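You operate a simulated robot arm through the tools that you are given. There is no shell and no other tool. Be economical: measure what you need, move in short steps, check, and stop when the job is done.

You are at the controls of a simulated robot arm. One attempt, no reset.

Task
Run the snarled wire back, then wind it on again at Slow.
Fine: dial to Slow before either run; back onto the green spool first; switch the teal board off at the end; the guard stays shut.

Only the result counts: the job must be done as asked and must still hold three seconds after the hand-in. Knocking over, shifting, dropping, spilling or breaking anything else fails it.

Robot
A 7-joint arm with a two-finger parallel gripper, fixed in place. Base frame: the origin is at the foot of the arm, x ahead of it, y to its left, z up. Readings come in m, degrees, newtons and seconds.
With the tool pointing down near the work surface it reaches from about 0.3 to 0.7 m from the base axis. Its first joint turns from -66.0 to 66.0 degrees. Payload 1.57 kg.
Tool frame: the origin (TCP) lies between the finger pads and is the grasp point; the fingertips stand 0.03 m ahead of it; z points along the fingers, y is the line along which they close. The gripper opens to 0.11 m. The fingers are 0.024 m wide and 0.012 m thick; the gripper's body (0.048 by 0.112 m) begins 0.078 m behind the TCP.
Orientation is told as [roll, pitch, yaw] about the base's x, y, z axes, in that order, counted from this pose: with the fingers straight down and closing along the base's y, the tool's x points along the base's -x, its y along +y and its z along -z.

Tools
- The arm moves only by the tool arm_command. Its argument "plan" is a list of rows, each an object of numbers (a shift or turn left out is 0, a gripper value left out holds the last): "x", "y", "z": the shift along the tool's x, y, z in m; "rx", "ry", "rz": the turn, a rotation vector about the tool's x, y, z in degrees. In form: [{"x": .., "y": .., "z": .., "rx": .., "ry": .., "rz": ..}, ...]. A call has 1 to 10 rows; each row is the pose to reach, as a shift and turn from the pose commanded when the call began, along the tool's axes at that moment. "jaw" is the opening in per cent of the stroke, from 0 (shut) to 100 (fully open), set as the call begins (left out, the last holds). A row lasts 0.2 s, in which the tool goes at most 0.05 m and 8.6 degrees; a call with a longer step from one row to the next is refused whole, and so is a gripper value outside its range. Where a pose cannot be reached the arm comes as near as it can. A force on the tool above 40 N (or 10 N above the force at the start of the call, whichever is more), or a blocked arm, ends the call early, and 0.2 s more pass. The fingers move at their own pace (about 0.108 m/s each) and stop on an object; they squeeze with about 33 N. The grip force told is the motor's: it shows also when the fingers shut on nothing. Time passes only in rows, and 0.2 s behind the last, so rows that repeat a pose let the fingers close. The reply holds the time, the measured pose of the TCP, the force on the tool along the base axes, the opening and the grip force, in the units named above and with some noise.
- Cameras (640 x 400 px; columns grow to the right, rows downward): "scene" is fixed at [0.1761, -0.3963, 1.4048]; the picture's right is [0.67, -0.75, 0.00], its down [-0.44, -0.39, -0.81] and it looks along [0.60, 0.54, -0.59] (base axes); focal length 349 px, centre (320, 200). "wrist" rides on the gripper at [-0.036, 0, -0.08] in the tool frame; the picture's right is [0.00, -1.00, 0.00], its down [0.97, 0.00, -0.24] and it looks along [0.24, 0.00, 0.97] (tool axes); focal length 218 px, centre (320, 200).
- get_image(camera): a new picture of that camera. The clock stands still meanwhile.
- pixel_to_xyz(camera, pixels): there is no depth. For up to 12 entries [column, row, z] of the newest picture of that camera ("zoom" is the newest enlarged one), the place [x, y] in the base frame at which the ray of that pixel passes the height z, good to about 0.002 m, but the place of the scene camera against the robot may be out by one fixed shift of up to 0.012 m in any direction. The clock stands still meanwhile.
- enlarge(camera, box): a new picture of the part [left, top, right, bottom] of that camera's present view, enlarged. The clock stands still meanwhile.
- hand_in(): hands the job in; it is judged then, once.

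Work in short steps. Measure before you move; look again where a grasp or a placing could have gone wrong, and mend it. You have 80 turns and 34 pictures in all, those below and enlarged ones among them. Open the gripper and draw the arm clear of the work before you hand the job in, unless the task says otherwise; then end with one line.

The tools are called after "Emit:" by a JSON object that holds its "fn" and its "kwargs". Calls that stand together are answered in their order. arm_command: Moves the arm, as the interface text tells. Its arguments: {"type":"object","properties":{"plan":{"type":"array"},"jaw":{"type":"number"}},"required":["plan"]} The other tools are called the same way: get_image (camera) takes a picture; pixel_to_xyz (camera, pixels) gives the place at which the rays of pixels pass given heights; enlarge (camera, box) takes an enlarged picture of a part of a camera's view; hand_in () hands the job in.

At the start:

```text
clock: 0.0
tool_pos: [0.3583, 0.1144, 1.1586]
tcp_rot: [-0.1, 0.0, 0.0]
contact_force: [-0.1, 0.2, 0.9]
width: 0.1102
grasp_force: 0.1
```

scene: 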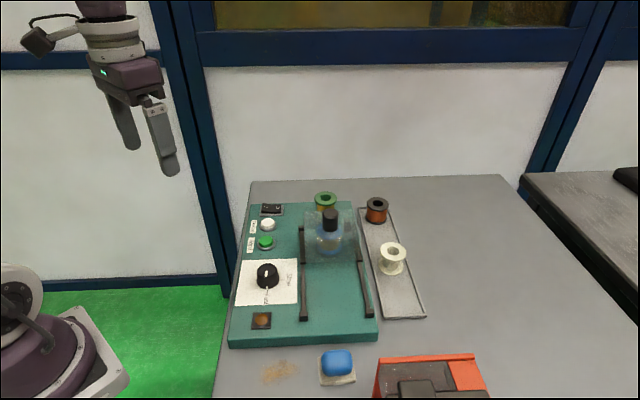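
wrist: 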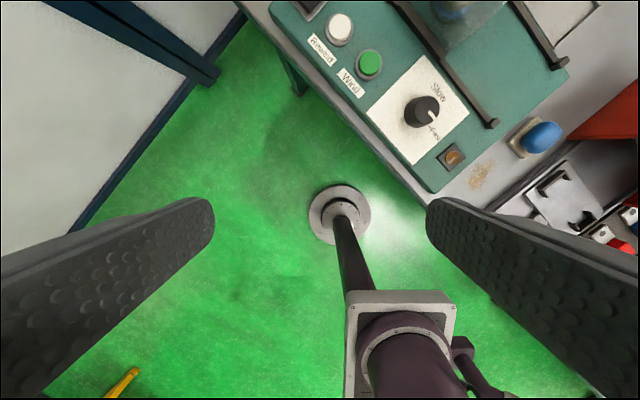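

I'll look closely at the teal board in the scene view, around (230-430, 180-350), to identify the controls.

Emit:
{"fn": "enlarge", "kwargs": {"camera": "scene", "box": [220, 180, 320, 340]}}

Emit:
{"fn": "enlarge", "kwargs": {"camera": "scene", "box": [290, 180, 430, 270]}}

Emit:
{"fn": "enlarge", "kwargs": {"camera": "wrist", "box": [260, 0, 580, 200]}}

```text
2.50 times, centred on (270, 260) of scene
```

zoom: 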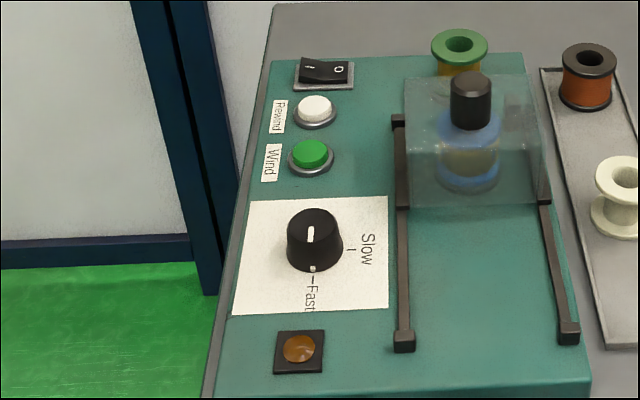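

```text
4.44 times, centred on (360, 225) of scene
```

zoom: 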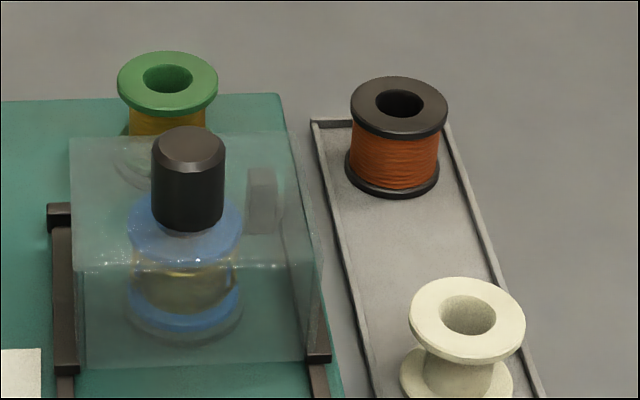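

```text
2.00 times, centred on (420, 100) of wrist
```

zoom: 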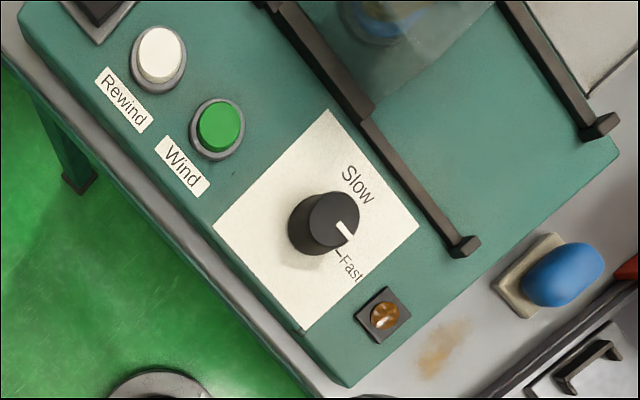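

The dial points to Fast; Slow sits about 90° round from it. Next I'll locate the controls from both cameras at candidate heights.

Emit:
{"fn": "pixel_to_xyz", "kwargs": {"camera": "zoom", "pixels": [[158, 50, 0.9], [158, 50, 0.93], [220, 124, 0.9], [220, 124, 0.93], [333, 218, 0.9], [333, 218, 0.94], [383, 315, 0.9], [345, 387, 0.865], [345, 387, 0.9], [617, 155, 0.9], [347, 232, 0.94], [318, 222, 0.94]]}}

Emit:
{"fn": "pixel_to_xyz", "kwargs": {"camera": "scene", "pixels": [[267.6, 222, 0.9], [267.6, 222, 0.93], [266, 241, 0.9], [266, 241, 0.93], [267.6, 270, 0.9], [267.6, 270, 0.94], [262, 319, 0.9], [272, 208, 0.9], [272, 208, 0.93], [230, 340, 0.89], [378, 333, 0.89], [325, 200, 0.95]]}}

```text
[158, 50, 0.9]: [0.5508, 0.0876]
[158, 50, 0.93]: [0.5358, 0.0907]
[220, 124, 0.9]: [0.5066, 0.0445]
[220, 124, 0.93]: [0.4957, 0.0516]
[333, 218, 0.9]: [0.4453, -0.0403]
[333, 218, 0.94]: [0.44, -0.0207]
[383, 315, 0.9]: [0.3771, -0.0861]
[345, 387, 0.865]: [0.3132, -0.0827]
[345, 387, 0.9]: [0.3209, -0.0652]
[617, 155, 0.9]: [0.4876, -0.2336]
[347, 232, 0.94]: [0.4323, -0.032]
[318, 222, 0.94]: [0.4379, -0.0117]
```

```text
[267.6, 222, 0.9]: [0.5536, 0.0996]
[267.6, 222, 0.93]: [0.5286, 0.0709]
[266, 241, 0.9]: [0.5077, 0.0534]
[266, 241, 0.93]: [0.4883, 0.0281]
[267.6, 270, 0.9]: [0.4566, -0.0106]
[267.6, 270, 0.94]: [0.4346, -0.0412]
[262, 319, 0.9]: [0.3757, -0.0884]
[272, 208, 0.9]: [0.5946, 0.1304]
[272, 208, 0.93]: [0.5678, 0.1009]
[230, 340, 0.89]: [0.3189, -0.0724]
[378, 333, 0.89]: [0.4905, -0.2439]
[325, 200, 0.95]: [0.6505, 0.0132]
```

The board top is at about z 0.89, the buttons near (0.545, 0.09) and (0.50, 0.047), and the dial near (0.443, -0.028). I'll move above the dial at a safe height for a better look.

Emit:
{"fn": "arm_command", "kwargs": {"plan": [{"x": -0.02, "y": -0.035}, {"x": -0.04, "y": -0.07}, {"x": -0.06, "y": -0.105}, {"x": -0.082, "y": -0.14}, {"x": -0.082, "y": -0.14}], "jaw": 55}}

Emit:
{"fn": "get_image", "kwargs": {"camera": "wrist"}}

```text
clock: 1.2
tool_pos: [0.4402, -0.0248, 1.1583]
tcp_rot: [0.0, 0.1, 0.0]
contact_force: [-0.2, 0.4, -0.6]
width: 0.0604
grasp_force: 0.1
```

```text
28 pictures are left
```

wrist: 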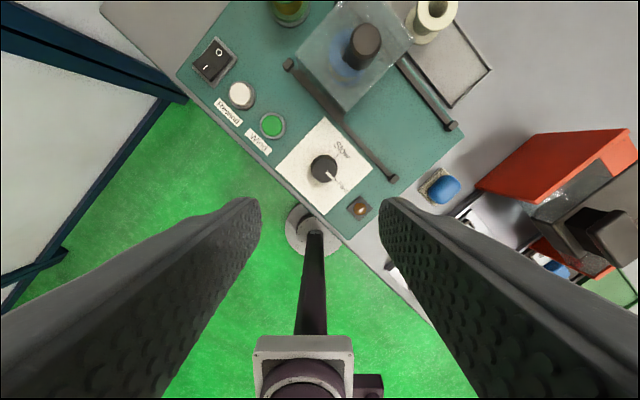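

The dial is at about (324,169) in the wrist view. I'll enlarge that part to measure it accurately.

Emit:
{"fn": "enlarge", "kwargs": {"camera": "wrist", "box": [180, 20, 420, 230]}}

Emit:
{"fn": "enlarge", "kwargs": {"camera": "wrist", "box": [280, 130, 380, 220]}}

```text
1.90 times, centred on (300, 125) of wrist
```

zoom: 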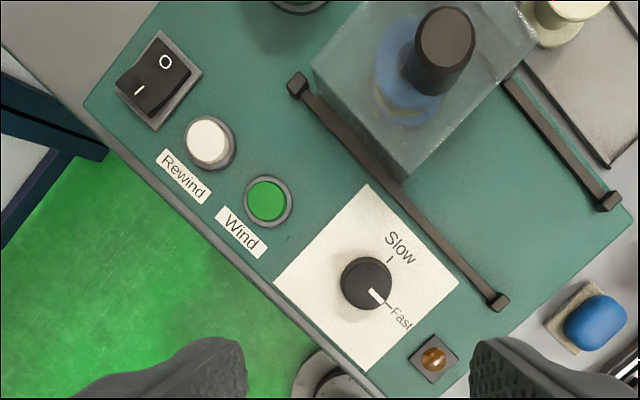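

```text
4.44 times, centred on (330, 175) of wrist
```

zoom: 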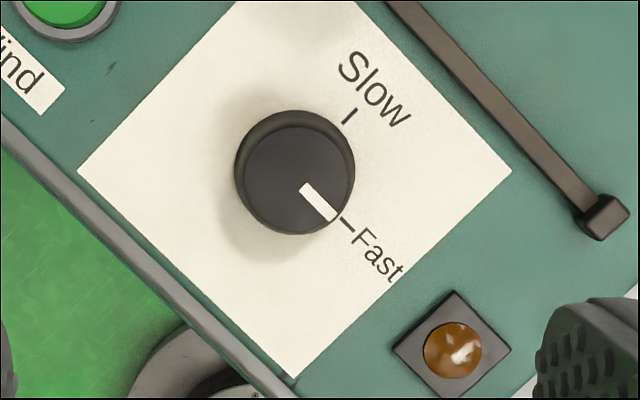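

Fast and Slow ticks at (347,224) and (349,116) in the zoom are about 90° apart around the knob (counter-clockwise from above). I'll get metric positions.

Emit:
{"fn": "pixel_to_xyz", "kwargs": {"camera": "zoom", "pixels": [[298, 182, 0.915], [298, 182, 0.925], [245, 182, 0.92], [351, 182, 0.92], [294, 170, 0.89], [349, 116, 0.89], [347, 224, 0.89], [452, 348, 0.895], [600, 215, 0.91], [400, 10, 0.9]]}}

Emit:
{"fn": "pixel_to_xyz", "kwargs": {"camera": "wrist", "pixels": [[239, 94, 0.91], [271, 125, 0.91], [206, 67, 0.91], [218, 50, 0.91], [208, 61, 0.91], [345, 110, 0.96], [345, 110, 0.89], [324, 169, 0.92], [302, 207, 0.9]]}}

```text
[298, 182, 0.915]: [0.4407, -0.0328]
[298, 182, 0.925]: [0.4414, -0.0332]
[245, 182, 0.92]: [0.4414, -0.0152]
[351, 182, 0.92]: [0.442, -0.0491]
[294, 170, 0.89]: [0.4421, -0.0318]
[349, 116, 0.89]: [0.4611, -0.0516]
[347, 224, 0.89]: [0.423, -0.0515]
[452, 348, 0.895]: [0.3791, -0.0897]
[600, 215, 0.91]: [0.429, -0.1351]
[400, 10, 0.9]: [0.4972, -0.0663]
```

```text
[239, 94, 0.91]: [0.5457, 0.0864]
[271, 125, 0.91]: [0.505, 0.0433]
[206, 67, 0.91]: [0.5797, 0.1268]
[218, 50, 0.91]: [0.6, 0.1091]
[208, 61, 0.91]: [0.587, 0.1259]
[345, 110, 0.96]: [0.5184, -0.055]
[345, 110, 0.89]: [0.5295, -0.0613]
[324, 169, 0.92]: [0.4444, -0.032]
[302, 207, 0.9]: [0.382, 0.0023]
```

Knob centre is (0.4415, -0.0325), top at about 0.917. I'll centre over it, turn the tool to yaw -45°, and lower to z≈1.0.

Emit:
{"fn": "arm_command", "kwargs": {"plan": [{"x": -0.0013, "y": -0.0077, "z": 0.03, "rz": 8}, {"x": -0.0013, "y": -0.0077, "z": 0.06, "rz": 16}, {"x": -0.0013, "y": -0.0077, "z": 0.09, "rz": 24}, {"x": -0.0013, "y": -0.0077, "z": 0.12, "rz": 32}, {"x": -0.0013, "y": -0.0077, "z": 0.15, "rz": 40}, {"x": -0.0013, "y": -0.0077, "z": 0.16, "rz": 45}, {"x": -0.0013, "y": -0.0077, "z": 0.16, "rz": 45}]}}

Emit:
{"fn": "get_image", "kwargs": {"camera": "wrist"}}

```text
clock: 2.8
tool_pos: [0.4402, -0.0312, 0.9989]
tcp_rot: [0.0, 0.0, -45.0]
contact_force: [0.4, 0.6, 0.3]
width: 0.0605
grasp_force: 0.0
```

```text
25 pictures are left
```

wrist: 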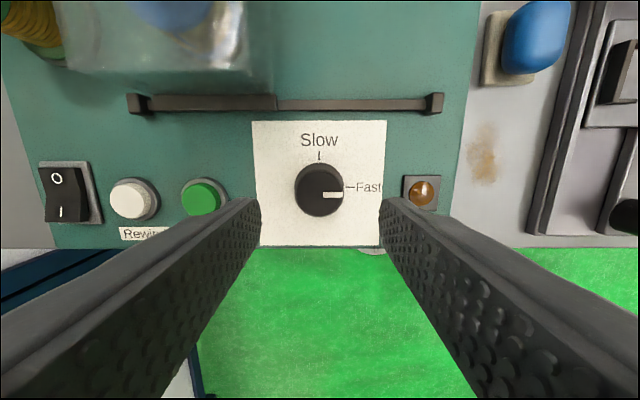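

The view is aligned with the board, and the knob is centred between the fingers at (319,190). I'll check that position before going down.

Emit:
{"fn": "pixel_to_xyz", "kwargs": {"camera": "wrist", "pixels": [[319, 191, 0.917], [132, 200, 0.908], [203, 197, 0.908], [59, 178, 0.908], [62, 213, 0.908], [421, 192, 0.9], [272, 102, 0.91], [435, 103, 0.91]]}}

Emit:
{"fn": "arm_command", "kwargs": {"plan": [{"z": 0.03}, {"z": 0.055}, {"z": 0.072}, {"z": 0.072}]}}

```text
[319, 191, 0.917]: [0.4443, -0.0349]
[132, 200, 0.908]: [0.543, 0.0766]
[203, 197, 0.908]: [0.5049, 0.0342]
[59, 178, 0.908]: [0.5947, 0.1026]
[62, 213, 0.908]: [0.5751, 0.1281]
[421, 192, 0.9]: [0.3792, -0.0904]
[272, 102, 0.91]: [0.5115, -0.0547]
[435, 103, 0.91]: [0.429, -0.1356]
```

```text
clock: 3.8
tool_pos: [0.4413, -0.0329, 0.927]
tcp_rot: [0.0, 0.0, -45.1]
contact_force: [0.8, -0.9, 0.0]
width: 0.0606
grasp_force: 0.1
```

At the knob with no contact; I'll close the fingers.

Emit:
{"fn": "arm_command", "kwargs": {"plan": [{}, {}, {}], "jaw": 0}}

```text
clock: 4.6
tool_pos: [0.4424, -0.0322, 0.9276]
tcp_rot: [0.1, 0.0, -45.0]
contact_force: [7.5, 8.9, -10.1]
width: 0.0385
grasp_force: 44.4
```

The knob is gripped at 0.0385 m. I'll turn it +45° (counter-clockwise from above) first.

Emit:
{"fn": "arm_command", "kwargs": {"plan": [{"rz": -7}, {"rz": -14}, {"rz": -21}, {"rz": -28}, {"rz": -35}, {"rz": -42}, {"rz": -45}]}}

Emit:
{"fn": "arm_command", "kwargs": {"plan": [{"rz": -7}, {"rz": -14}, {"rz": -21}, {"rz": -28}, {"rz": -35}, {"rz": -42}, {"rz": -45}, {"rz": -45}]}}

Emit:
{"fn": "enlarge", "kwargs": {"camera": "scene", "box": [220, 230, 320, 330]}}

```text
clock: 6.2
tool_pos: [0.4413, -0.0329, 0.9272]
tcp_rot: [0.0, -0.1, 0.2]
contact_force: [16.8, 31.5, 1.3]
width: 0.0385
grasp_force: 44.3
```

```text
clock: 6.8
tool_pos: [0.4423, -0.0307, 0.9272]
tcp_rot: [0.1, -0.2, 14.1]
contact_force: [-1.0, 5.6, 3.8]
width: 0.0388
grasp_force: 44.8
stopped in row 3: the force on the tool passed its limit (the readings are from after the stop); the commanded pose is now the measured one
```

```text
4.00 times, centred on (270, 280) of scene
```

zoom: 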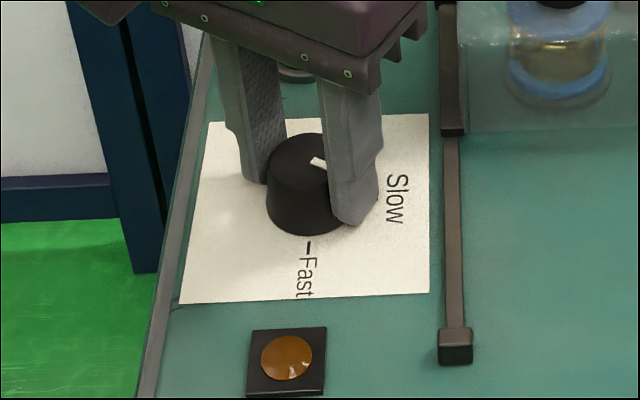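

The knob is following, with about 60° done; the force was lateral strain and it has now relaxed. I'll finish the remaining 31°.

Emit:
{"fn": "arm_command", "kwargs": {"plan": [{"rz": -6}, {"rz": -12}, {"rz": -18}, {"rz": -24}, {"rz": -31}, {"rz": -31}]}}

```text
clock: 8.2
tool_pos: [0.4415, -0.032, 0.9284]
tcp_rot: [0.0, -0.1, 45.2]
contact_force: [0.8, 11.9, -5.6]
width: 0.0386
grasp_force: 43.9
```

Rotation has reached +45°. I'll open gently, lift straight up, and check the dial.

Emit:
{"fn": "arm_command", "kwargs": {"plan": [{}, {}, {"z": -0.02}, {"z": -0.05}, {"z": -0.09}, {"z": -0.13}, {"z": -0.15}, {"z": -0.15}], "jaw": 55}}

Emit:
{"fn": "enlarge", "kwargs": {"camera": "scene", "box": [220, 180, 320, 330]}}

```text
clock: 10.1
tool_pos: [0.4417, -0.0324, 1.0769]
tcp_rot: [0.0, -0.3, 45.1]
contact_force: [-0.3, 0.0, -0.2]
width: 0.0606
grasp_force: 0.0
```

```text
2.67 times, centred on (270, 255) of scene
```

zoom: 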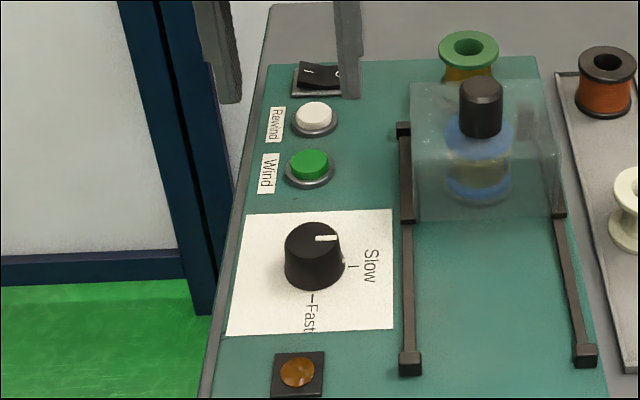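

The dial now points at Slow. Next I'll move above the Rewind/Wind buttons, turn back towards yaw -45°, and close the fingers for pressing.

Emit:
{"fn": "arm_command", "kwargs": {"plan": [{"x": -0.0134, "y": 0.001, "z": -0.003, "rz": 8.5}, {"x": -0.0269, "y": 0.002, "z": -0.006, "rz": 17}, {"x": -0.0403, "y": 0.003, "z": -0.01, "rz": 25.5}, {"x": -0.0538, "y": 0.004, "z": -0.02, "rz": 34}, {"x": -0.0672, "y": 0.005, "z": -0.03, "rz": 42.5}, {"x": -0.0806, "y": 0.006, "z": -0.03, "rz": 51}, {"x": -0.0941, "y": 0.007, "z": -0.03, "rz": 59.5}, {"x": -0.1075, "y": 0.008, "z": -0.03, "rz": 68}, {"x": -0.121, "y": 0.009, "z": -0.03, "rz": 76.5}, {"x": -0.1344, "y": 0.0099, "z": -0.03, "rz": 85}], "jaw": 0}}

Emit:
{"fn": "arm_command", "kwargs": {"plan": [{"rz": 5}, {"rz": 5}]}}

Emit:
{"fn": "get_image", "kwargs": {"camera": "wrist"}}

```text
clock: 12.2
tool_pos: [0.5288, 0.0695, 1.109]
tcp_rot: [0.3, -0.1, -40.1]
contact_force: [0.1, 0.5, -0.2]
width: 0.0003
grasp_force: 21.3
```

```text
clock: 12.8
tool_pos: [0.53, 0.0695, 1.1088]
tcp_rot: [0.2, 0.1, -44.8]
contact_force: [0.1, -0.3, -0.2]
width: 0.0
grasp_force: 21.3
```

```text
22 pictures are left
```

wrist: 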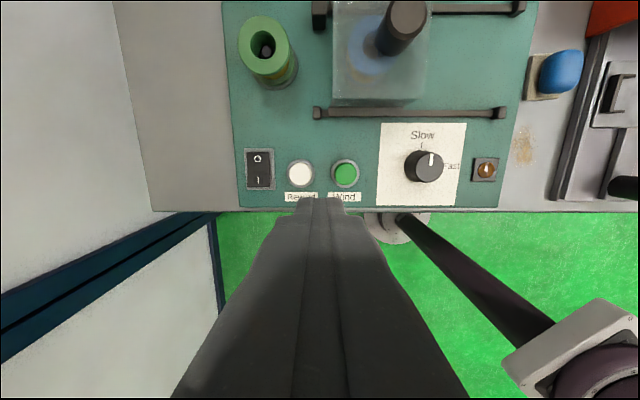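

Emit:
{"fn": "enlarge", "kwargs": {"camera": "wrist", "box": [230, 130, 390, 230]}}

Emit:
{"fn": "pixel_to_xyz", "kwargs": {"camera": "wrist", "pixels": [[299, 173, 0.905], [299, 173, 0.915], [345, 174, 0.905], [345, 174, 0.915], [257, 157, 0.91], [258, 181, 0.91], [263, 47, 0.97], [401, 25, 1.02]]}}

```text
4.00 times, centred on (310, 180) of wrist
```

zoom: 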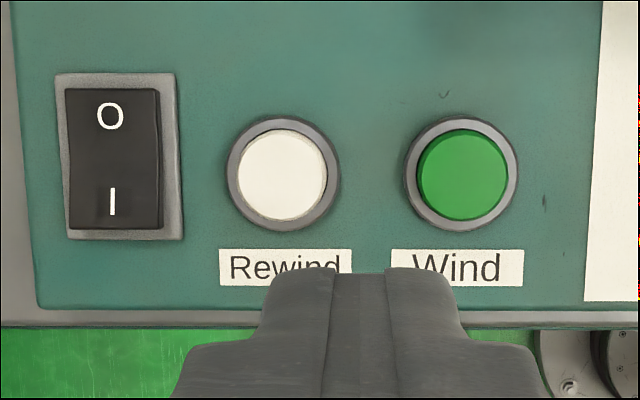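

```text
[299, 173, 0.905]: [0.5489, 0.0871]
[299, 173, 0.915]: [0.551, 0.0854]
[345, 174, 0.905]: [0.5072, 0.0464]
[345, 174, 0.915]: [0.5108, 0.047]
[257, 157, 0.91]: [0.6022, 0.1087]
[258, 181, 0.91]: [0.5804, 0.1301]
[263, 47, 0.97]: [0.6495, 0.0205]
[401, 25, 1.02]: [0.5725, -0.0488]
```

Rewind is at (0.549, 0.0865) and Wind at (0.508, 0.046). I'll go above Rewind, tip at z≈0.925.

Emit:
{"fn": "arm_command", "kwargs": {"plan": [{"x": -0.0014, "y": 0.0255, "z": 0.03}, {"x": -0.0014, "y": 0.0255, "z": 0.07}, {"x": -0.0014, "y": 0.0255, "z": 0.11}, {"x": -0.0014, "y": 0.0255, "z": 0.14}, {"x": -0.0014, "y": 0.0255, "z": 0.154}, {"x": -0.0014, "y": 0.0255, "z": 0.154}]}}

Emit:
{"fn": "enlarge", "kwargs": {"camera": "scene", "box": [220, 180, 380, 280]}}

```text
clock: 14.2
tool_pos: [0.5494, 0.0878, 0.9535]
tcp_rot: [0.1, 0.0, -44.9]
contact_force: [0.3, 0.3, -0.2]
width: 0.0
grasp_force: 21.6
```

```text
4.00 times, centred on (300, 230) of scene
```

zoom: 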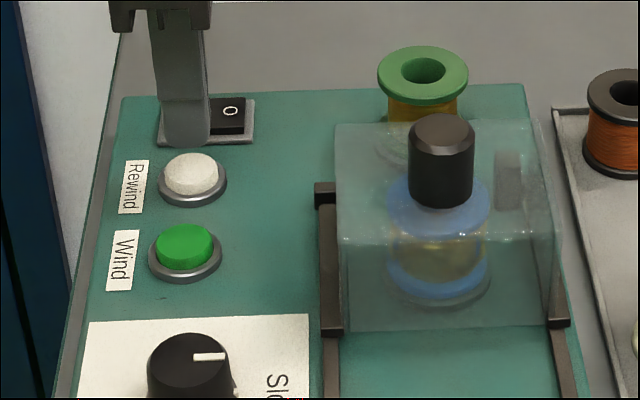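

The tip is directly above Rewind. I'll press down in small steps.

Emit:
{"fn": "arm_command", "kwargs": {"plan": [{"z": 0.006}, {"z": 0.01}, {"z": 0.013}, {"z": 0.016}, {"z": 0.018}]}}

```text
clock: 15.4
tool_pos: [0.5494, 0.0871, 0.9352]
tcp_rot: [0.2, 0.0, -44.9]
contact_force: [-0.8, -0.9, -0.4]
width: 0.0
grasp_force: 22.0
```

No contact yet, with the tip at 0.905. I'll continue down gently.

Emit:
{"fn": "arm_command", "kwargs": {"plan": [{"z": 0.002}, {"z": 0.004}, {"z": 0.005}, {"z": 0.006}, {"z": 0.007}]}}

Emit:
{"fn": "enlarge", "kwargs": {"camera": "scene", "box": [220, 180, 380, 280]}}

```text
clock: 16.6
tool_pos: [0.5499, 0.0857, 0.9288]
tcp_rot: [0.2, -0.1, -44.9]
contact_force: [-1.4, -0.6, 6.0]
width: 0.0001
grasp_force: 21.5
```

```text
4.00 times, centred on (300, 230) of scene
```

zoom: 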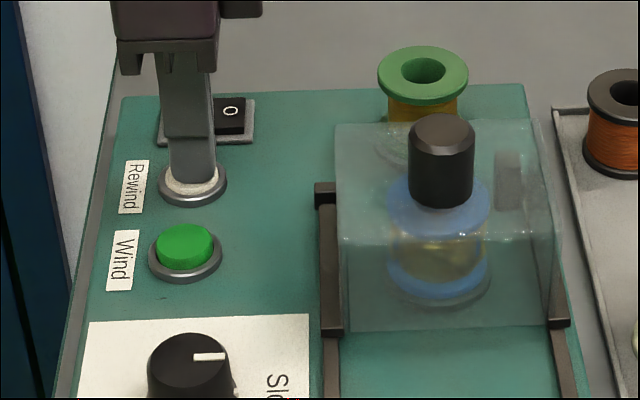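

Contact at 6 N and the button is starting down. I'll press a little further and release.

Emit:
{"fn": "arm_command", "kwargs": {"plan": [{"z": 0.001}, {"z": 0.002}, {"z": 0.003}, {"z": 0.003}]}}

Emit:
{"fn": "arm_command", "kwargs": {"plan": [{"z": -0.01}, {"z": -0.03}, {"z": -0.03}]}}

Emit:
{"fn": "enlarge", "kwargs": {"camera": "scene", "box": [220, 180, 380, 340]}}

```text
clock: 17.6
tool_pos: [0.5495, 0.086, 0.9262]
tcp_rot: [0.3, -0.1, -44.9]
contact_force: [1.1, 1.6, 21.2]
width: 0.0
grasp_force: 21.2
```

```text
clock: 18.4
tool_pos: [0.5474, 0.0855, 0.955]
tcp_rot: [0.1, 0.0, -44.8]
contact_force: [0.3, -0.2, 0.1]
width: 0.0002
grasp_force: 20.7
```

```text
2.50 times, centred on (300, 260) of scene
```

zoom: 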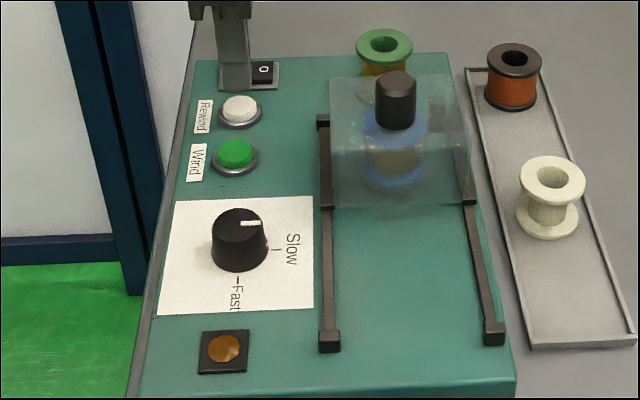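

The button bottomed (21 N). I'll check whether anything is running: close-ups of the spools, lamp and switch.

Emit:
{"fn": "arm_command", "kwargs": {"plan": [{"z": -0.04}, {"z": -0.08}, {"z": -0.1, "y": -0.04, "x": 0.0}, {"z": -0.1, "y": -0.08}, {"z": -0.1, "y": -0.08}, {"z": -0.1, "y": -0.08}]}}

Emit:
{"fn": "enlarge", "kwargs": {"camera": "scene", "box": [290, 180, 390, 270]}}

Emit:
{"fn": "enlarge", "kwargs": {"camera": "scene", "box": [250, 195, 300, 225]}}

```text
clock: 19.9
tool_pos: [0.4903, 0.0301, 1.0557]
tcp_rot: [0.2, 0.1, -44.9]
contact_force: [0.3, 0.4, 0.5]
width: 0.0002
grasp_force: 21.6
```

```text
4.44 times, centred on (340, 225) of scene
```

zoom: 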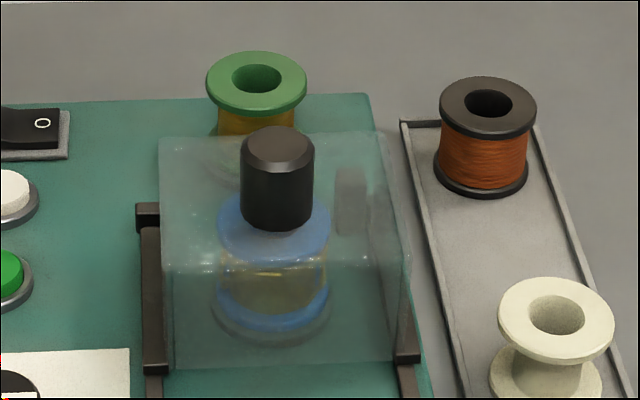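

```text
12.80 times, centred on (275, 210) of scene
```

zoom: 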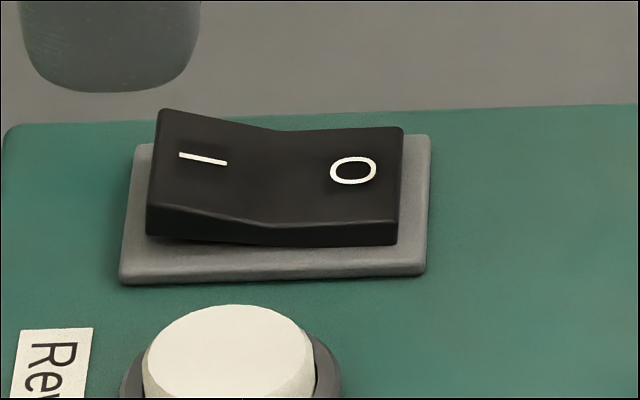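

The "I" end of the rocker is raised, so the board is OFF and that press did nothing. I'll go over the I end, at about (0.577, 0.133), and then press it.

Emit:
{"fn": "arm_command", "kwargs": {"plan": [{"x": 0.003, "y": 0.04}, {"x": 0.006, "y": 0.08}, {"x": 0.0113, "y": 0.12}, {"x": 0.0113, "y": 0.1343, "z": 0.03}, {"x": 0.0113, "y": 0.1343, "z": 0.06}, {"x": 0.0113, "y": 0.1343, "z": 0.085}, {"x": 0.0113, "y": 0.1343, "z": 0.095}, {"x": 0.0113, "y": 0.1343, "z": 0.095}]}}

Emit:
{"fn": "enlarge", "kwargs": {"camera": "scene", "box": [240, 180, 320, 230]}}

```text
clock: 21.6
tool_pos: [0.5801, 0.1336, 0.961]
tcp_rot: [0.1, 0.1, -44.9]
contact_force: [-0.6, -0.1, 0.0]
width: 0.0
grasp_force: 21.1
```

```text
8.00 times, centred on (280, 205) of scene
```

zoom: 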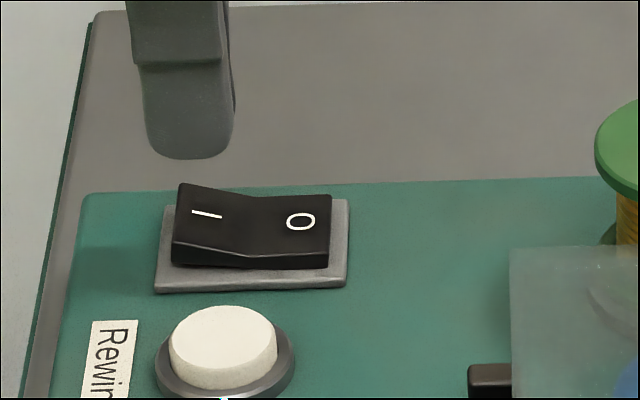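

Tip is above the I end. I'll press down in small steps.

Emit:
{"fn": "arm_command", "kwargs": {"plan": [{"z": 0.008}, {"z": 0.014}, {"z": 0.018}, {"z": 0.021}, {"z": 0.024}, {"z": 0.027}]}}

```text
clock: 23.1
tool_pos: [0.5782, 0.1326, 0.9339]
tcp_rot: [0.2, 0.0, -44.9]
contact_force: [-1.0, 1.0, 1.1]
width: 0.0
grasp_force: 21.6
```

Emit:
{"fn": "arm_command", "kwargs": {"plan": [{"z": 0.002}, {"z": 0.004}, {"z": 0.006}, {"z": 0.008}, {"z": 0.008}]}}

Emit:
{"fn": "enlarge", "kwargs": {"camera": "scene", "box": [240, 180, 320, 230]}}

```text
clock: 23.8
tool_pos: [0.5808, 0.1334, 0.9328]
tcp_rot: [0.3, -0.1, -45.0]
contact_force: [-3.3, 0.6, 8.2]
width: 0.0
grasp_force: 21.6
stopped in row 3: the force on the tool passed its limit (the readings are from after the stop); the commanded pose is now the measured one
```

```text
8.00 times, centred on (280, 205) of scene
```

zoom: 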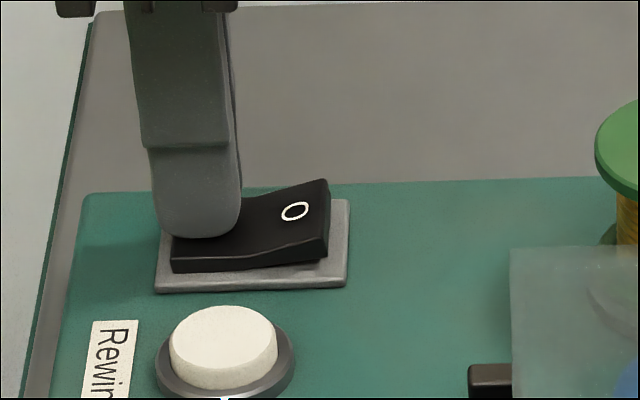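

The rocker flipped: O is now raised, so the board is on. I'll lift and return over Rewind.

Emit:
{"fn": "arm_command", "kwargs": {"plan": [{"z": -0.02}, {"z": -0.04}, {"z": -0.04, "x": -0.005, "y": -0.028}, {"z": -0.04, "x": -0.0107, "y": -0.0556}, {"z": -0.015, "x": -0.0107, "y": -0.0556}, {"z": -0.01, "x": -0.0107, "y": -0.0556}]}}

Emit:
{"fn": "enlarge", "kwargs": {"camera": "scene", "box": [220, 180, 380, 340]}}

```text
clock: 25.1
tool_pos: [0.5491, 0.0864, 0.9414]
tcp_rot: [0.3, -0.1, -44.9]
contact_force: [-0.2, 0.8, -0.4]
width: 0.0
grasp_force: 21.5
```

```text
2.50 times, centred on (300, 260) of scene
```

zoom: 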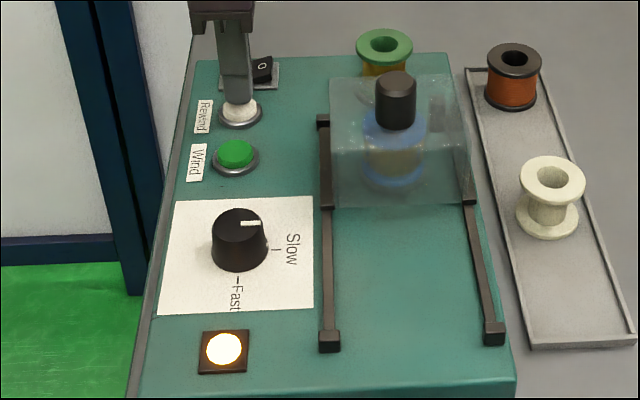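

The lamp is lit, so power is on. Now I'll press Rewind to z≈0.926, then lift off.

Emit:
{"fn": "arm_command", "kwargs": {"plan": [{"z": 0.005}, {"z": 0.009}, {"z": 0.012}, {"z": 0.0135}, {"z": 0.015}, {"z": 0.016}, {"z": 0.016}]}}

Emit:
{"fn": "arm_command", "kwargs": {"plan": [{"z": -0.01}, {"z": -0.03}, {"z": -0.03}]}}

Emit:
{"fn": "enlarge", "kwargs": {"camera": "scene", "box": [220, 180, 380, 340]}}

```text
clock: 26.8
tool_pos: [0.5484, 0.0872, 0.9267]
tcp_rot: [0.5, -0.2, -45.0]
contact_force: [-0.8, 4.9, 21.7]
width: 0.0
grasp_force: 20.8
```

```text
clock: 27.6
tool_pos: [0.5476, 0.0866, 0.9566]
tcp_rot: [0.2, -0.1, -44.8]
contact_force: [0.2, 0.2, -0.1]
width: 0.0
grasp_force: 21.0
```

```text
2.50 times, centred on (300, 260) of scene
```

zoom: 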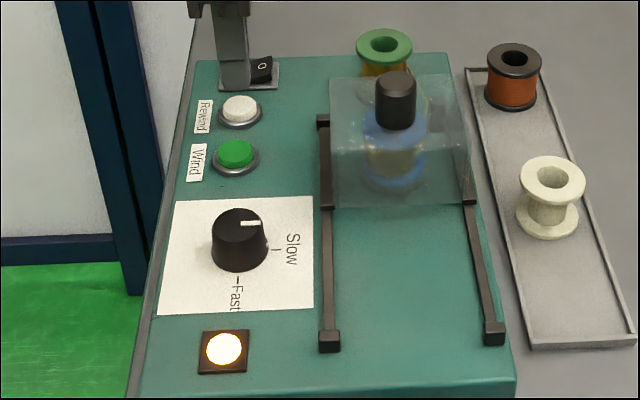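

Rewind was pressed firmly. I'll shift over Wind at height, let some seconds pass, and look at the spools.

Emit:
{"fn": "arm_command", "kwargs": {"plan": [{"y": -0.03, "x": -0.001}, {"y": -0.057, "x": -0.001}, {"y": -0.057, "x": -0.001}, {"y": -0.057, "x": -0.001}, {"y": -0.057, "x": -0.001}, {"y": -0.057, "x": -0.001}, {"y": -0.057, "x": -0.001}, {"y": -0.057, "x": -0.001}, {"y": -0.057, "x": -0.001}, {"y": -0.057, "x": -0.001}]}}

Emit:
{"fn": "enlarge", "kwargs": {"camera": "scene", "box": [290, 180, 390, 270]}}

```text
clock: 29.8
tool_pos: [0.5097, 0.0463, 0.9544]
tcp_rot: [0.3, -0.1, -45.0]
contact_force: [-0.6, 0.4, 0.0]
width: 0.0
grasp_force: 21.9
```

```text
4.44 times, centred on (340, 225) of scene
```

zoom: 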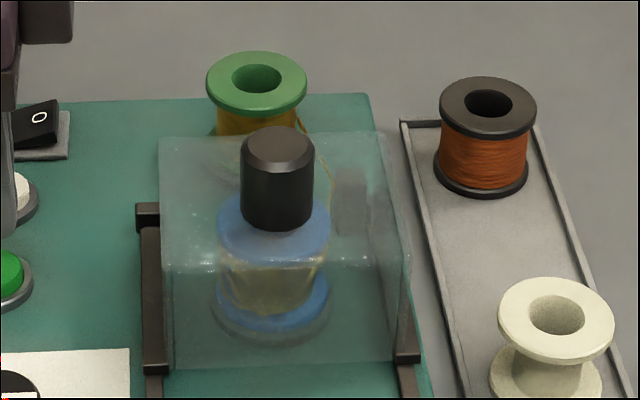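

A wire strand now runs from the green spool to the blue one, so rewinding is under way. I'll wait several seconds and check.

Emit:
{"fn": "arm_command", "kwargs": {"plan": [{}, {}, {}, {}, {}, {}, {}, {}, {}, {}]}}

Emit:
{"fn": "arm_command", "kwargs": {"plan": [{}, {}, {}, {}, {}, {}, {}, {}, {}, {}]}}

Emit:
{"fn": "arm_command", "kwargs": {"plan": [{}, {}, {}, {}, {}, {}, {}, {}, {}, {}]}}

Emit:
{"fn": "enlarge", "kwargs": {"camera": "scene", "box": [290, 180, 390, 270]}}

```text
clock: 31.9
tool_pos: [0.5091, 0.0464, 0.9544]
tcp_rot: [0.4, -0.1, -44.9]
contact_force: [0.2, -0.1, 0.0]
width: 0.0
grasp_force: 21.4
```

```text
clock: 34.1
tool_pos: [0.5094, 0.0458, 0.9546]
tcp_rot: [0.3, 0.0, -44.9]
contact_force: [-0.4, -0.6, -0.5]
width: 0.0002
grasp_force: 21.1
```

```text
clock: 36.4
tool_pos: [0.5091, 0.0462, 0.9547]
tcp_rot: [0.3, -0.1, -44.9]
contact_force: [0.1, 0.3, 0.4]
width: 0.0002
grasp_force: 20.4
```

```text
4.44 times, centred on (340, 225) of scene
```

zoom: 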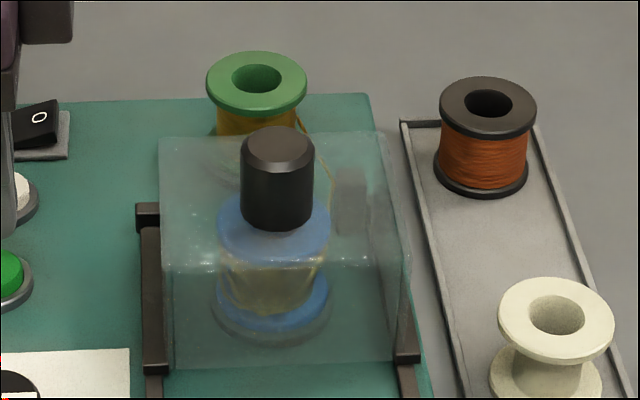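

The two pictures look the same, so it is either slow or stopped. I'll zoom closer on the spools and then compare after a wait.

Emit:
{"fn": "enlarge", "kwargs": {"camera": "scene", "box": [315, 190, 375, 260]}}

Emit:
{"fn": "arm_command", "kwargs": {"plan": [{}, {}, {}, {}, {}, {}, {}, {}, {}, {}]}}

Emit:
{"fn": "arm_command", "kwargs": {"plan": [{}, {}, {}, {}, {}, {}, {}, {}, {}, {}]}}

Emit:
{"fn": "enlarge", "kwargs": {"camera": "scene", "box": [315, 190, 375, 260]}}

```text
5.71 times, centred on (345, 225) of scene
```

zoom: 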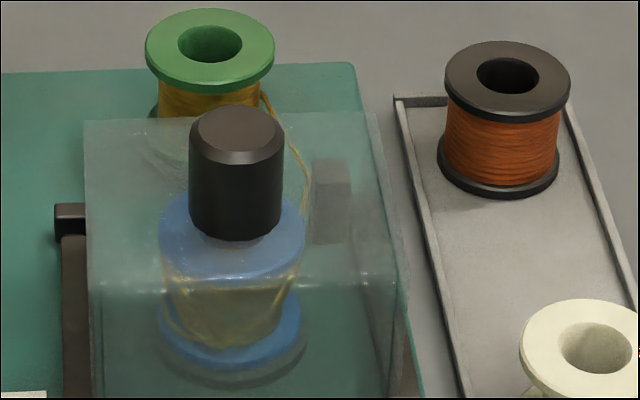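

```text
clock: 38.5
tool_pos: [0.5108, 0.0453, 0.9552]
tcp_rot: [0.3, -0.1, -44.9]
contact_force: [-0.1, 0.3, 0.5]
width: 0.0
grasp_force: 20.7
```

```text
clock: 40.8
tool_pos: [0.5098, 0.0454, 0.9548]
tcp_rot: [0.2, -0.1, -44.9]
contact_force: [-0.2, -0.1, 0.8]
width: 0.0001
grasp_force: 21.3
```

```text
5.71 times, centred on (345, 225) of scene
```

zoom: 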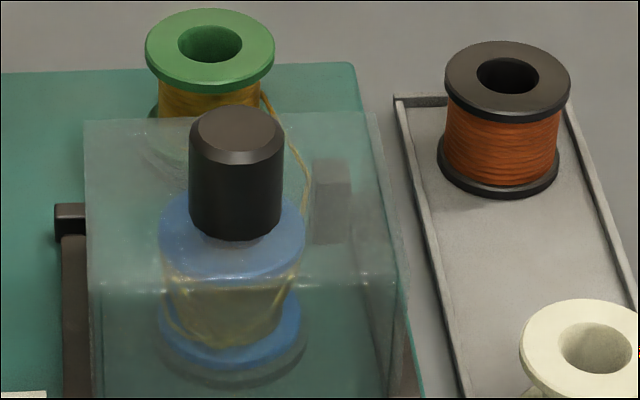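

Nothing changed between 36 s and 40.8 s: the wire moved at first and has stopped with loops still on the blue spool. The button may need holding, so I'll return to Rewind and press and hold it.

Emit:
{"fn": "arm_command", "kwargs": {"plan": [{"x": 0.0007, "y": 0.028}, {"x": 0.0014, "y": 0.0566}, {"x": 0.0014, "y": 0.0566, "z": 0.012}, {"x": 0.0014, "y": 0.0566, "z": 0.02}, {"x": 0.0014, "y": 0.0566, "z": 0.024}, {"x": 0.0014, "y": 0.0566, "z": 0.027}, {"x": 0.0014, "y": 0.0566, "z": 0.029}, {"x": 0.0014, "y": 0.0566, "z": 0.029}, {"x": 0.0014, "y": 0.0566, "z": 0.029}, {"x": 0.0014, "y": 0.0566, "z": 0.029}]}}

Emit:
{"fn": "enlarge", "kwargs": {"camera": "scene", "box": [315, 190, 375, 260]}}

```text
clock: 43.0
tool_pos: [0.5482, 0.0874, 0.9265]
tcp_rot: [0.4, -0.2, -44.9]
contact_force: [4.1, 5.7, 18.8]
width: 0.0001
grasp_force: 21.0
```

```text
5.71 times, centred on (345, 225) of scene
```

zoom: 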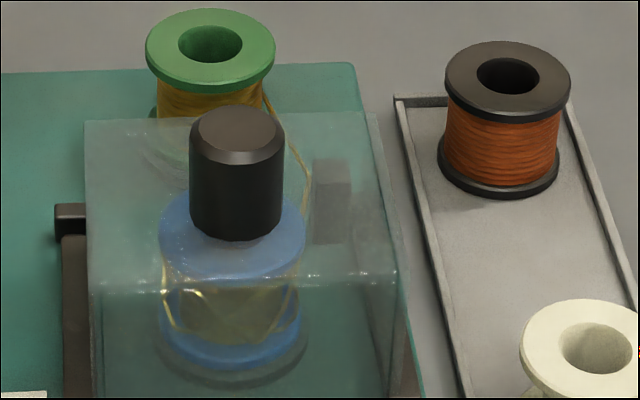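

While held, the blue spool's wire shrinks and the green one grows: it is hold-to-run. I'll keep holding.

Emit:
{"fn": "arm_command", "kwargs": {"plan": [{}, {}, {}, {}, {}, {}, {}, {}, {}, {}]}}

Emit:
{"fn": "arm_command", "kwargs": {"plan": [{}, {}, {}, {}, {}, {}, {}, {}, {}, {}]}}

Emit:
{"fn": "enlarge", "kwargs": {"camera": "scene", "box": [315, 190, 375, 260]}}

```text
clock: 45.1
tool_pos: [0.5474, 0.0862, 0.9268]
tcp_rot: [0.2, -0.1, -45.0]
contact_force: [3.7, 1.7, 20.0]
width: 0.0
grasp_force: 21.1
```

```text
clock: 47.4
tool_pos: [0.5476, 0.0868, 0.9262]
tcp_rot: [0.3, -0.1, -44.9]
contact_force: [1.6, -2.5, 19.2]
width: 0.0
grasp_force: 20.9
```

```text
5.71 times, centred on (345, 225) of scene
```

zoom: 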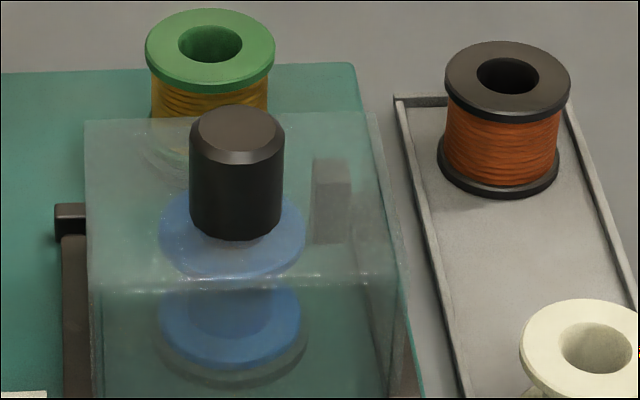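

The blue spool is empty and all the wire is on the green one, so rewind is done. I'll lift, move over Wind, and press and hold it.

Emit:
{"fn": "arm_command", "kwargs": {"plan": [{"z": -0.012}, {"z": -0.03}, {"z": -0.03, "x": -0.001, "y": -0.03}, {"z": -0.03, "x": -0.001, "y": -0.0575}, {"z": -0.015, "x": -0.001, "y": -0.0575}]}}

Emit:
{"fn": "arm_command", "kwargs": {"plan": [{"z": 0.007}, {"z": 0.01}, {"z": 0.013}, {"z": 0.015}, {"z": 0.015}, {"z": 0.015}]}}

Emit:
{"fn": "enlarge", "kwargs": {"camera": "scene", "box": [260, 190, 375, 270]}}

```text
clock: 48.5
tool_pos: [0.5068, 0.0449, 0.9416]
tcp_rot: [0.3, -0.1, -44.9]
contact_force: [-0.1, -0.7, -0.1]
width: 0.0
grasp_force: 20.6
```

```text
clock: 50.0
tool_pos: [0.5069, 0.0465, 0.9265]
tcp_rot: [0.4, -0.2, -44.9]
contact_force: [3.4, 1.5, 17.4]
width: 0.0
grasp_force: 21.5
```

```text
5.00 times, centred on (318, 230) of scene
```

zoom: 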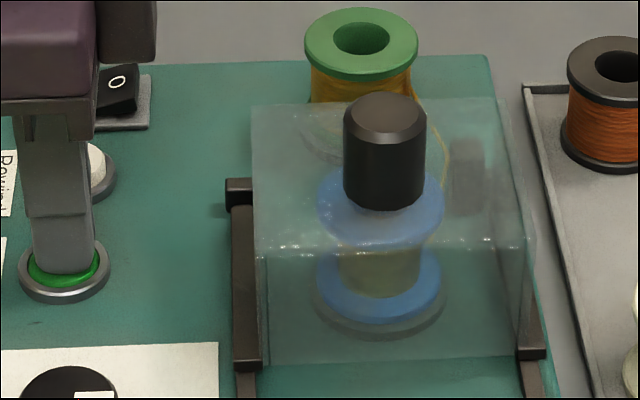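

Winding is running: wire is building on the blue spool. I'll keep holding.

Emit:
{"fn": "arm_command", "kwargs": {"plan": [{}, {}, {}, {}, {}, {}, {}, {}, {}, {}]}}

Emit:
{"fn": "arm_command", "kwargs": {"plan": [{}, {}, {}, {}, {}, {}, {}, {}, {}, {}]}}

Emit:
{"fn": "enlarge", "kwargs": {"camera": "scene", "box": [315, 190, 375, 260]}}

```text
clock: 52.1
tool_pos: [0.507, 0.0459, 0.9266]
tcp_rot: [0.3, -0.1, -44.9]
contact_force: [5.0, 0.2, 19.3]
width: 0.0001
grasp_force: 21.2
```

```text
clock: 54.4
tool_pos: [0.5074, 0.0448, 0.9272]
tcp_rot: [0.3, -0.1, -44.8]
contact_force: [2.2, -0.2, 18.4]
width: 0.0
grasp_force: 21.5
```

```text
5.71 times, centred on (345, 225) of scene
```

zoom: 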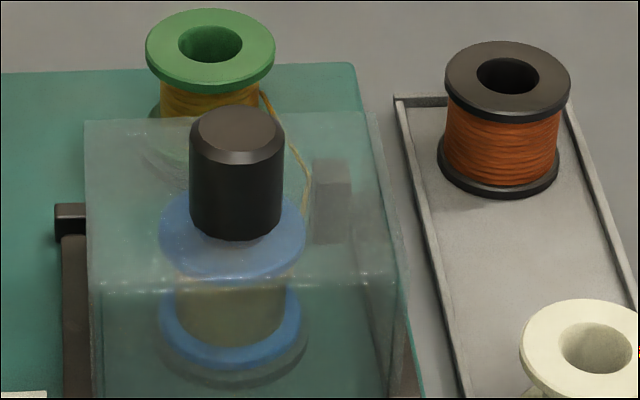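

The wire is laying neatly, but the strand at (300,170) is still there, so it isn't finished. Holding on.

Emit:
{"fn": "arm_command", "kwargs": {"plan": [{}, {}, {}, {}, {}, {}, {}, {}, {}, {}]}}

Emit:
{"fn": "arm_command", "kwargs": {"plan": [{}, {}, {}, {}, {}, {}, {}, {}, {}, {}]}}

Emit:
{"fn": "enlarge", "kwargs": {"camera": "scene", "box": [315, 190, 375, 260]}}

```text
clock: 56.5
tool_pos: [0.5057, 0.0448, 0.9263]
tcp_rot: [0.4, -0.1, -44.9]
contact_force: [-1.3, -0.1, 18.0]
width: 0.0
grasp_force: 21.3
```

```text
clock: 58.8
tool_pos: [0.5062, 0.0468, 0.9271]
tcp_rot: [0.3, -0.2, -45.0]
contact_force: [-0.4, 0.1, 18.0]
width: 0.0003
grasp_force: 21.4
```

```text
5.71 times, centred on (345, 225) of scene
```

zoom: 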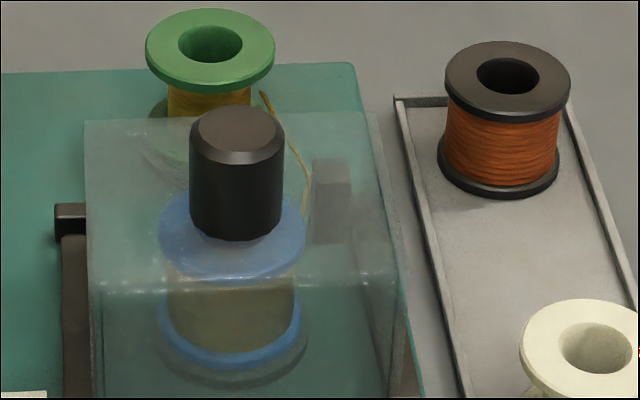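

Still filling (blue at about 0.9 of flange width, even) with the strand still running. I'll hold a bit more and check before it can reach the flange.

Emit:
{"fn": "arm_command", "kwargs": {"plan": [{}, {}, {}, {}, {}, {}, {}, {}, {}, {}]}}

Emit:
{"fn": "enlarge", "kwargs": {"camera": "scene", "box": [315, 190, 375, 260]}}

```text
clock: 61.0
tool_pos: [0.5068, 0.0454, 0.9273]
tcp_rot: [0.4, -0.1, -44.8]
contact_force: [-1.5, 0.2, 18.1]
width: 0.0
grasp_force: 21.6
```

```text
5.71 times, centred on (345, 225) of scene
```

zoom: 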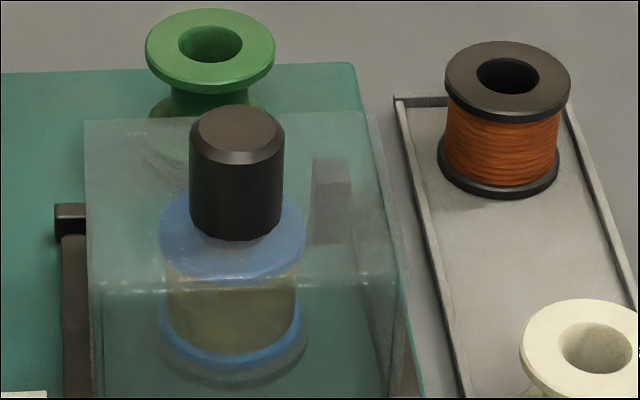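

The green spool is empty, the strand is gone and the blue spool is evenly full: winding is complete. I'll release and move over the O end at about (0.603, 0.1065).

Emit:
{"fn": "arm_command", "kwargs": {"plan": [{"z": -0.012}, {"z": -0.045}, {"z": -0.045, "x": -0.008, "y": 0.037}, {"z": -0.045, "x": -0.016, "y": 0.074}, {"z": -0.045, "x": -0.0248, "y": 0.1112}, {"z": -0.03, "x": -0.0248, "y": 0.1112}, {"z": -0.025, "x": -0.0248, "y": 0.1112}]}}

```text
clock: 62.5
tool_pos: [0.6031, 0.1064, 0.9511]
tcp_rot: [0.3, 0.0, -44.9]
contact_force: [-0.2, 0.4, -0.4]
width: 0.0
grasp_force: 21.4
```

In place over the O end, at TCP z 0.951. I'll press down in small steps.

Emit:
{"fn": "arm_command", "kwargs": {"plan": [{"z": 0.007}, {"z": 0.012}, {"z": 0.015}, {"z": 0.017}, {"z": 0.019}, {"z": 0.021}, {"z": 0.023}, {"z": 0.025}]}}

```text
clock: 64.2
tool_pos: [0.6052, 0.106, 0.9323]
tcp_rot: [0.3, -0.3, -44.8]
contact_force: [-2.6, -0.6, 8.2]
width: 0.0
grasp_force: 21.5
stopped in row 8: the force on the tool passed its limit (the readings are from after the stop); the commanded pose is now the measured one
```

The same force stop as the first flip, at about the same height. I'll lift clear, away from the work, and check.

Emit:
{"fn": "arm_command", "kwargs": {"plan": [{"z": -0.02}, {"z": -0.06}, {"z": -0.1}, {"z": -0.14}, {"z": -0.18}, {"z": -0.18, "x": 0.04}, {"z": -0.18, "x": 0.08}, {"z": -0.18, "x": 0.12}, {"z": -0.18, "x": 0.12}], "jaw": 0}}

Emit:
{"fn": "enlarge", "kwargs": {"camera": "scene", "box": [220, 180, 380, 340]}}

```text
clock: 66.2
tool_pos: [0.5166, 0.1927, 1.1115]
tcp_rot: [0.4, -0.3, -44.8]
contact_force: [0.3, -0.1, -0.1]
width: 0.0
grasp_force: 21.1
```

```text
2.50 times, centred on (300, 260) of scene
```

zoom: 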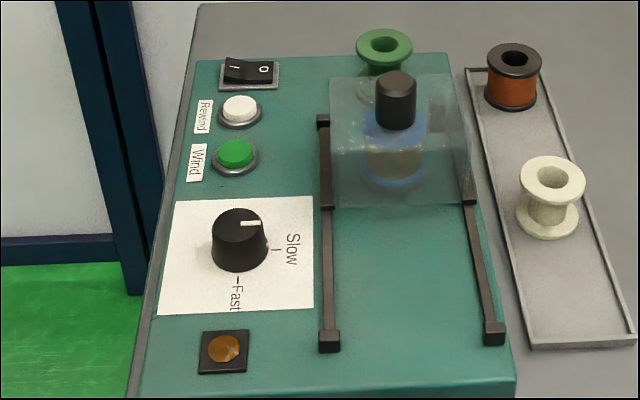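

The lamp is out, the I end is raised (off), the guard is shut, the dial is on Slow and the arm is clear. I'll open the gripper and then hand in.

Emit:
{"fn": "arm_command", "kwargs": {"plan": [{"z": -0.02}, {"z": -0.03}, {"z": -0.03}, {"z": -0.03}], "jaw": 100}}

Emit:
{"fn": "hand_in", "kwargs": {}}

```text
clock: 67.2
tool_pos: [0.5159, 0.1919, 1.1407]
tcp_rot: [0.4, -0.1, -44.8]
contact_force: [-0.6, 0.0, 0.4]
width: 0.1101
grasp_force: 0.1
```

```text
The job is handed in.
```

With the dial at Slow first, I ran the snarled wire back onto the green spool and wound it evenly onto the blue one, then switched the board off; the guard stayed shut and the job is handed in.
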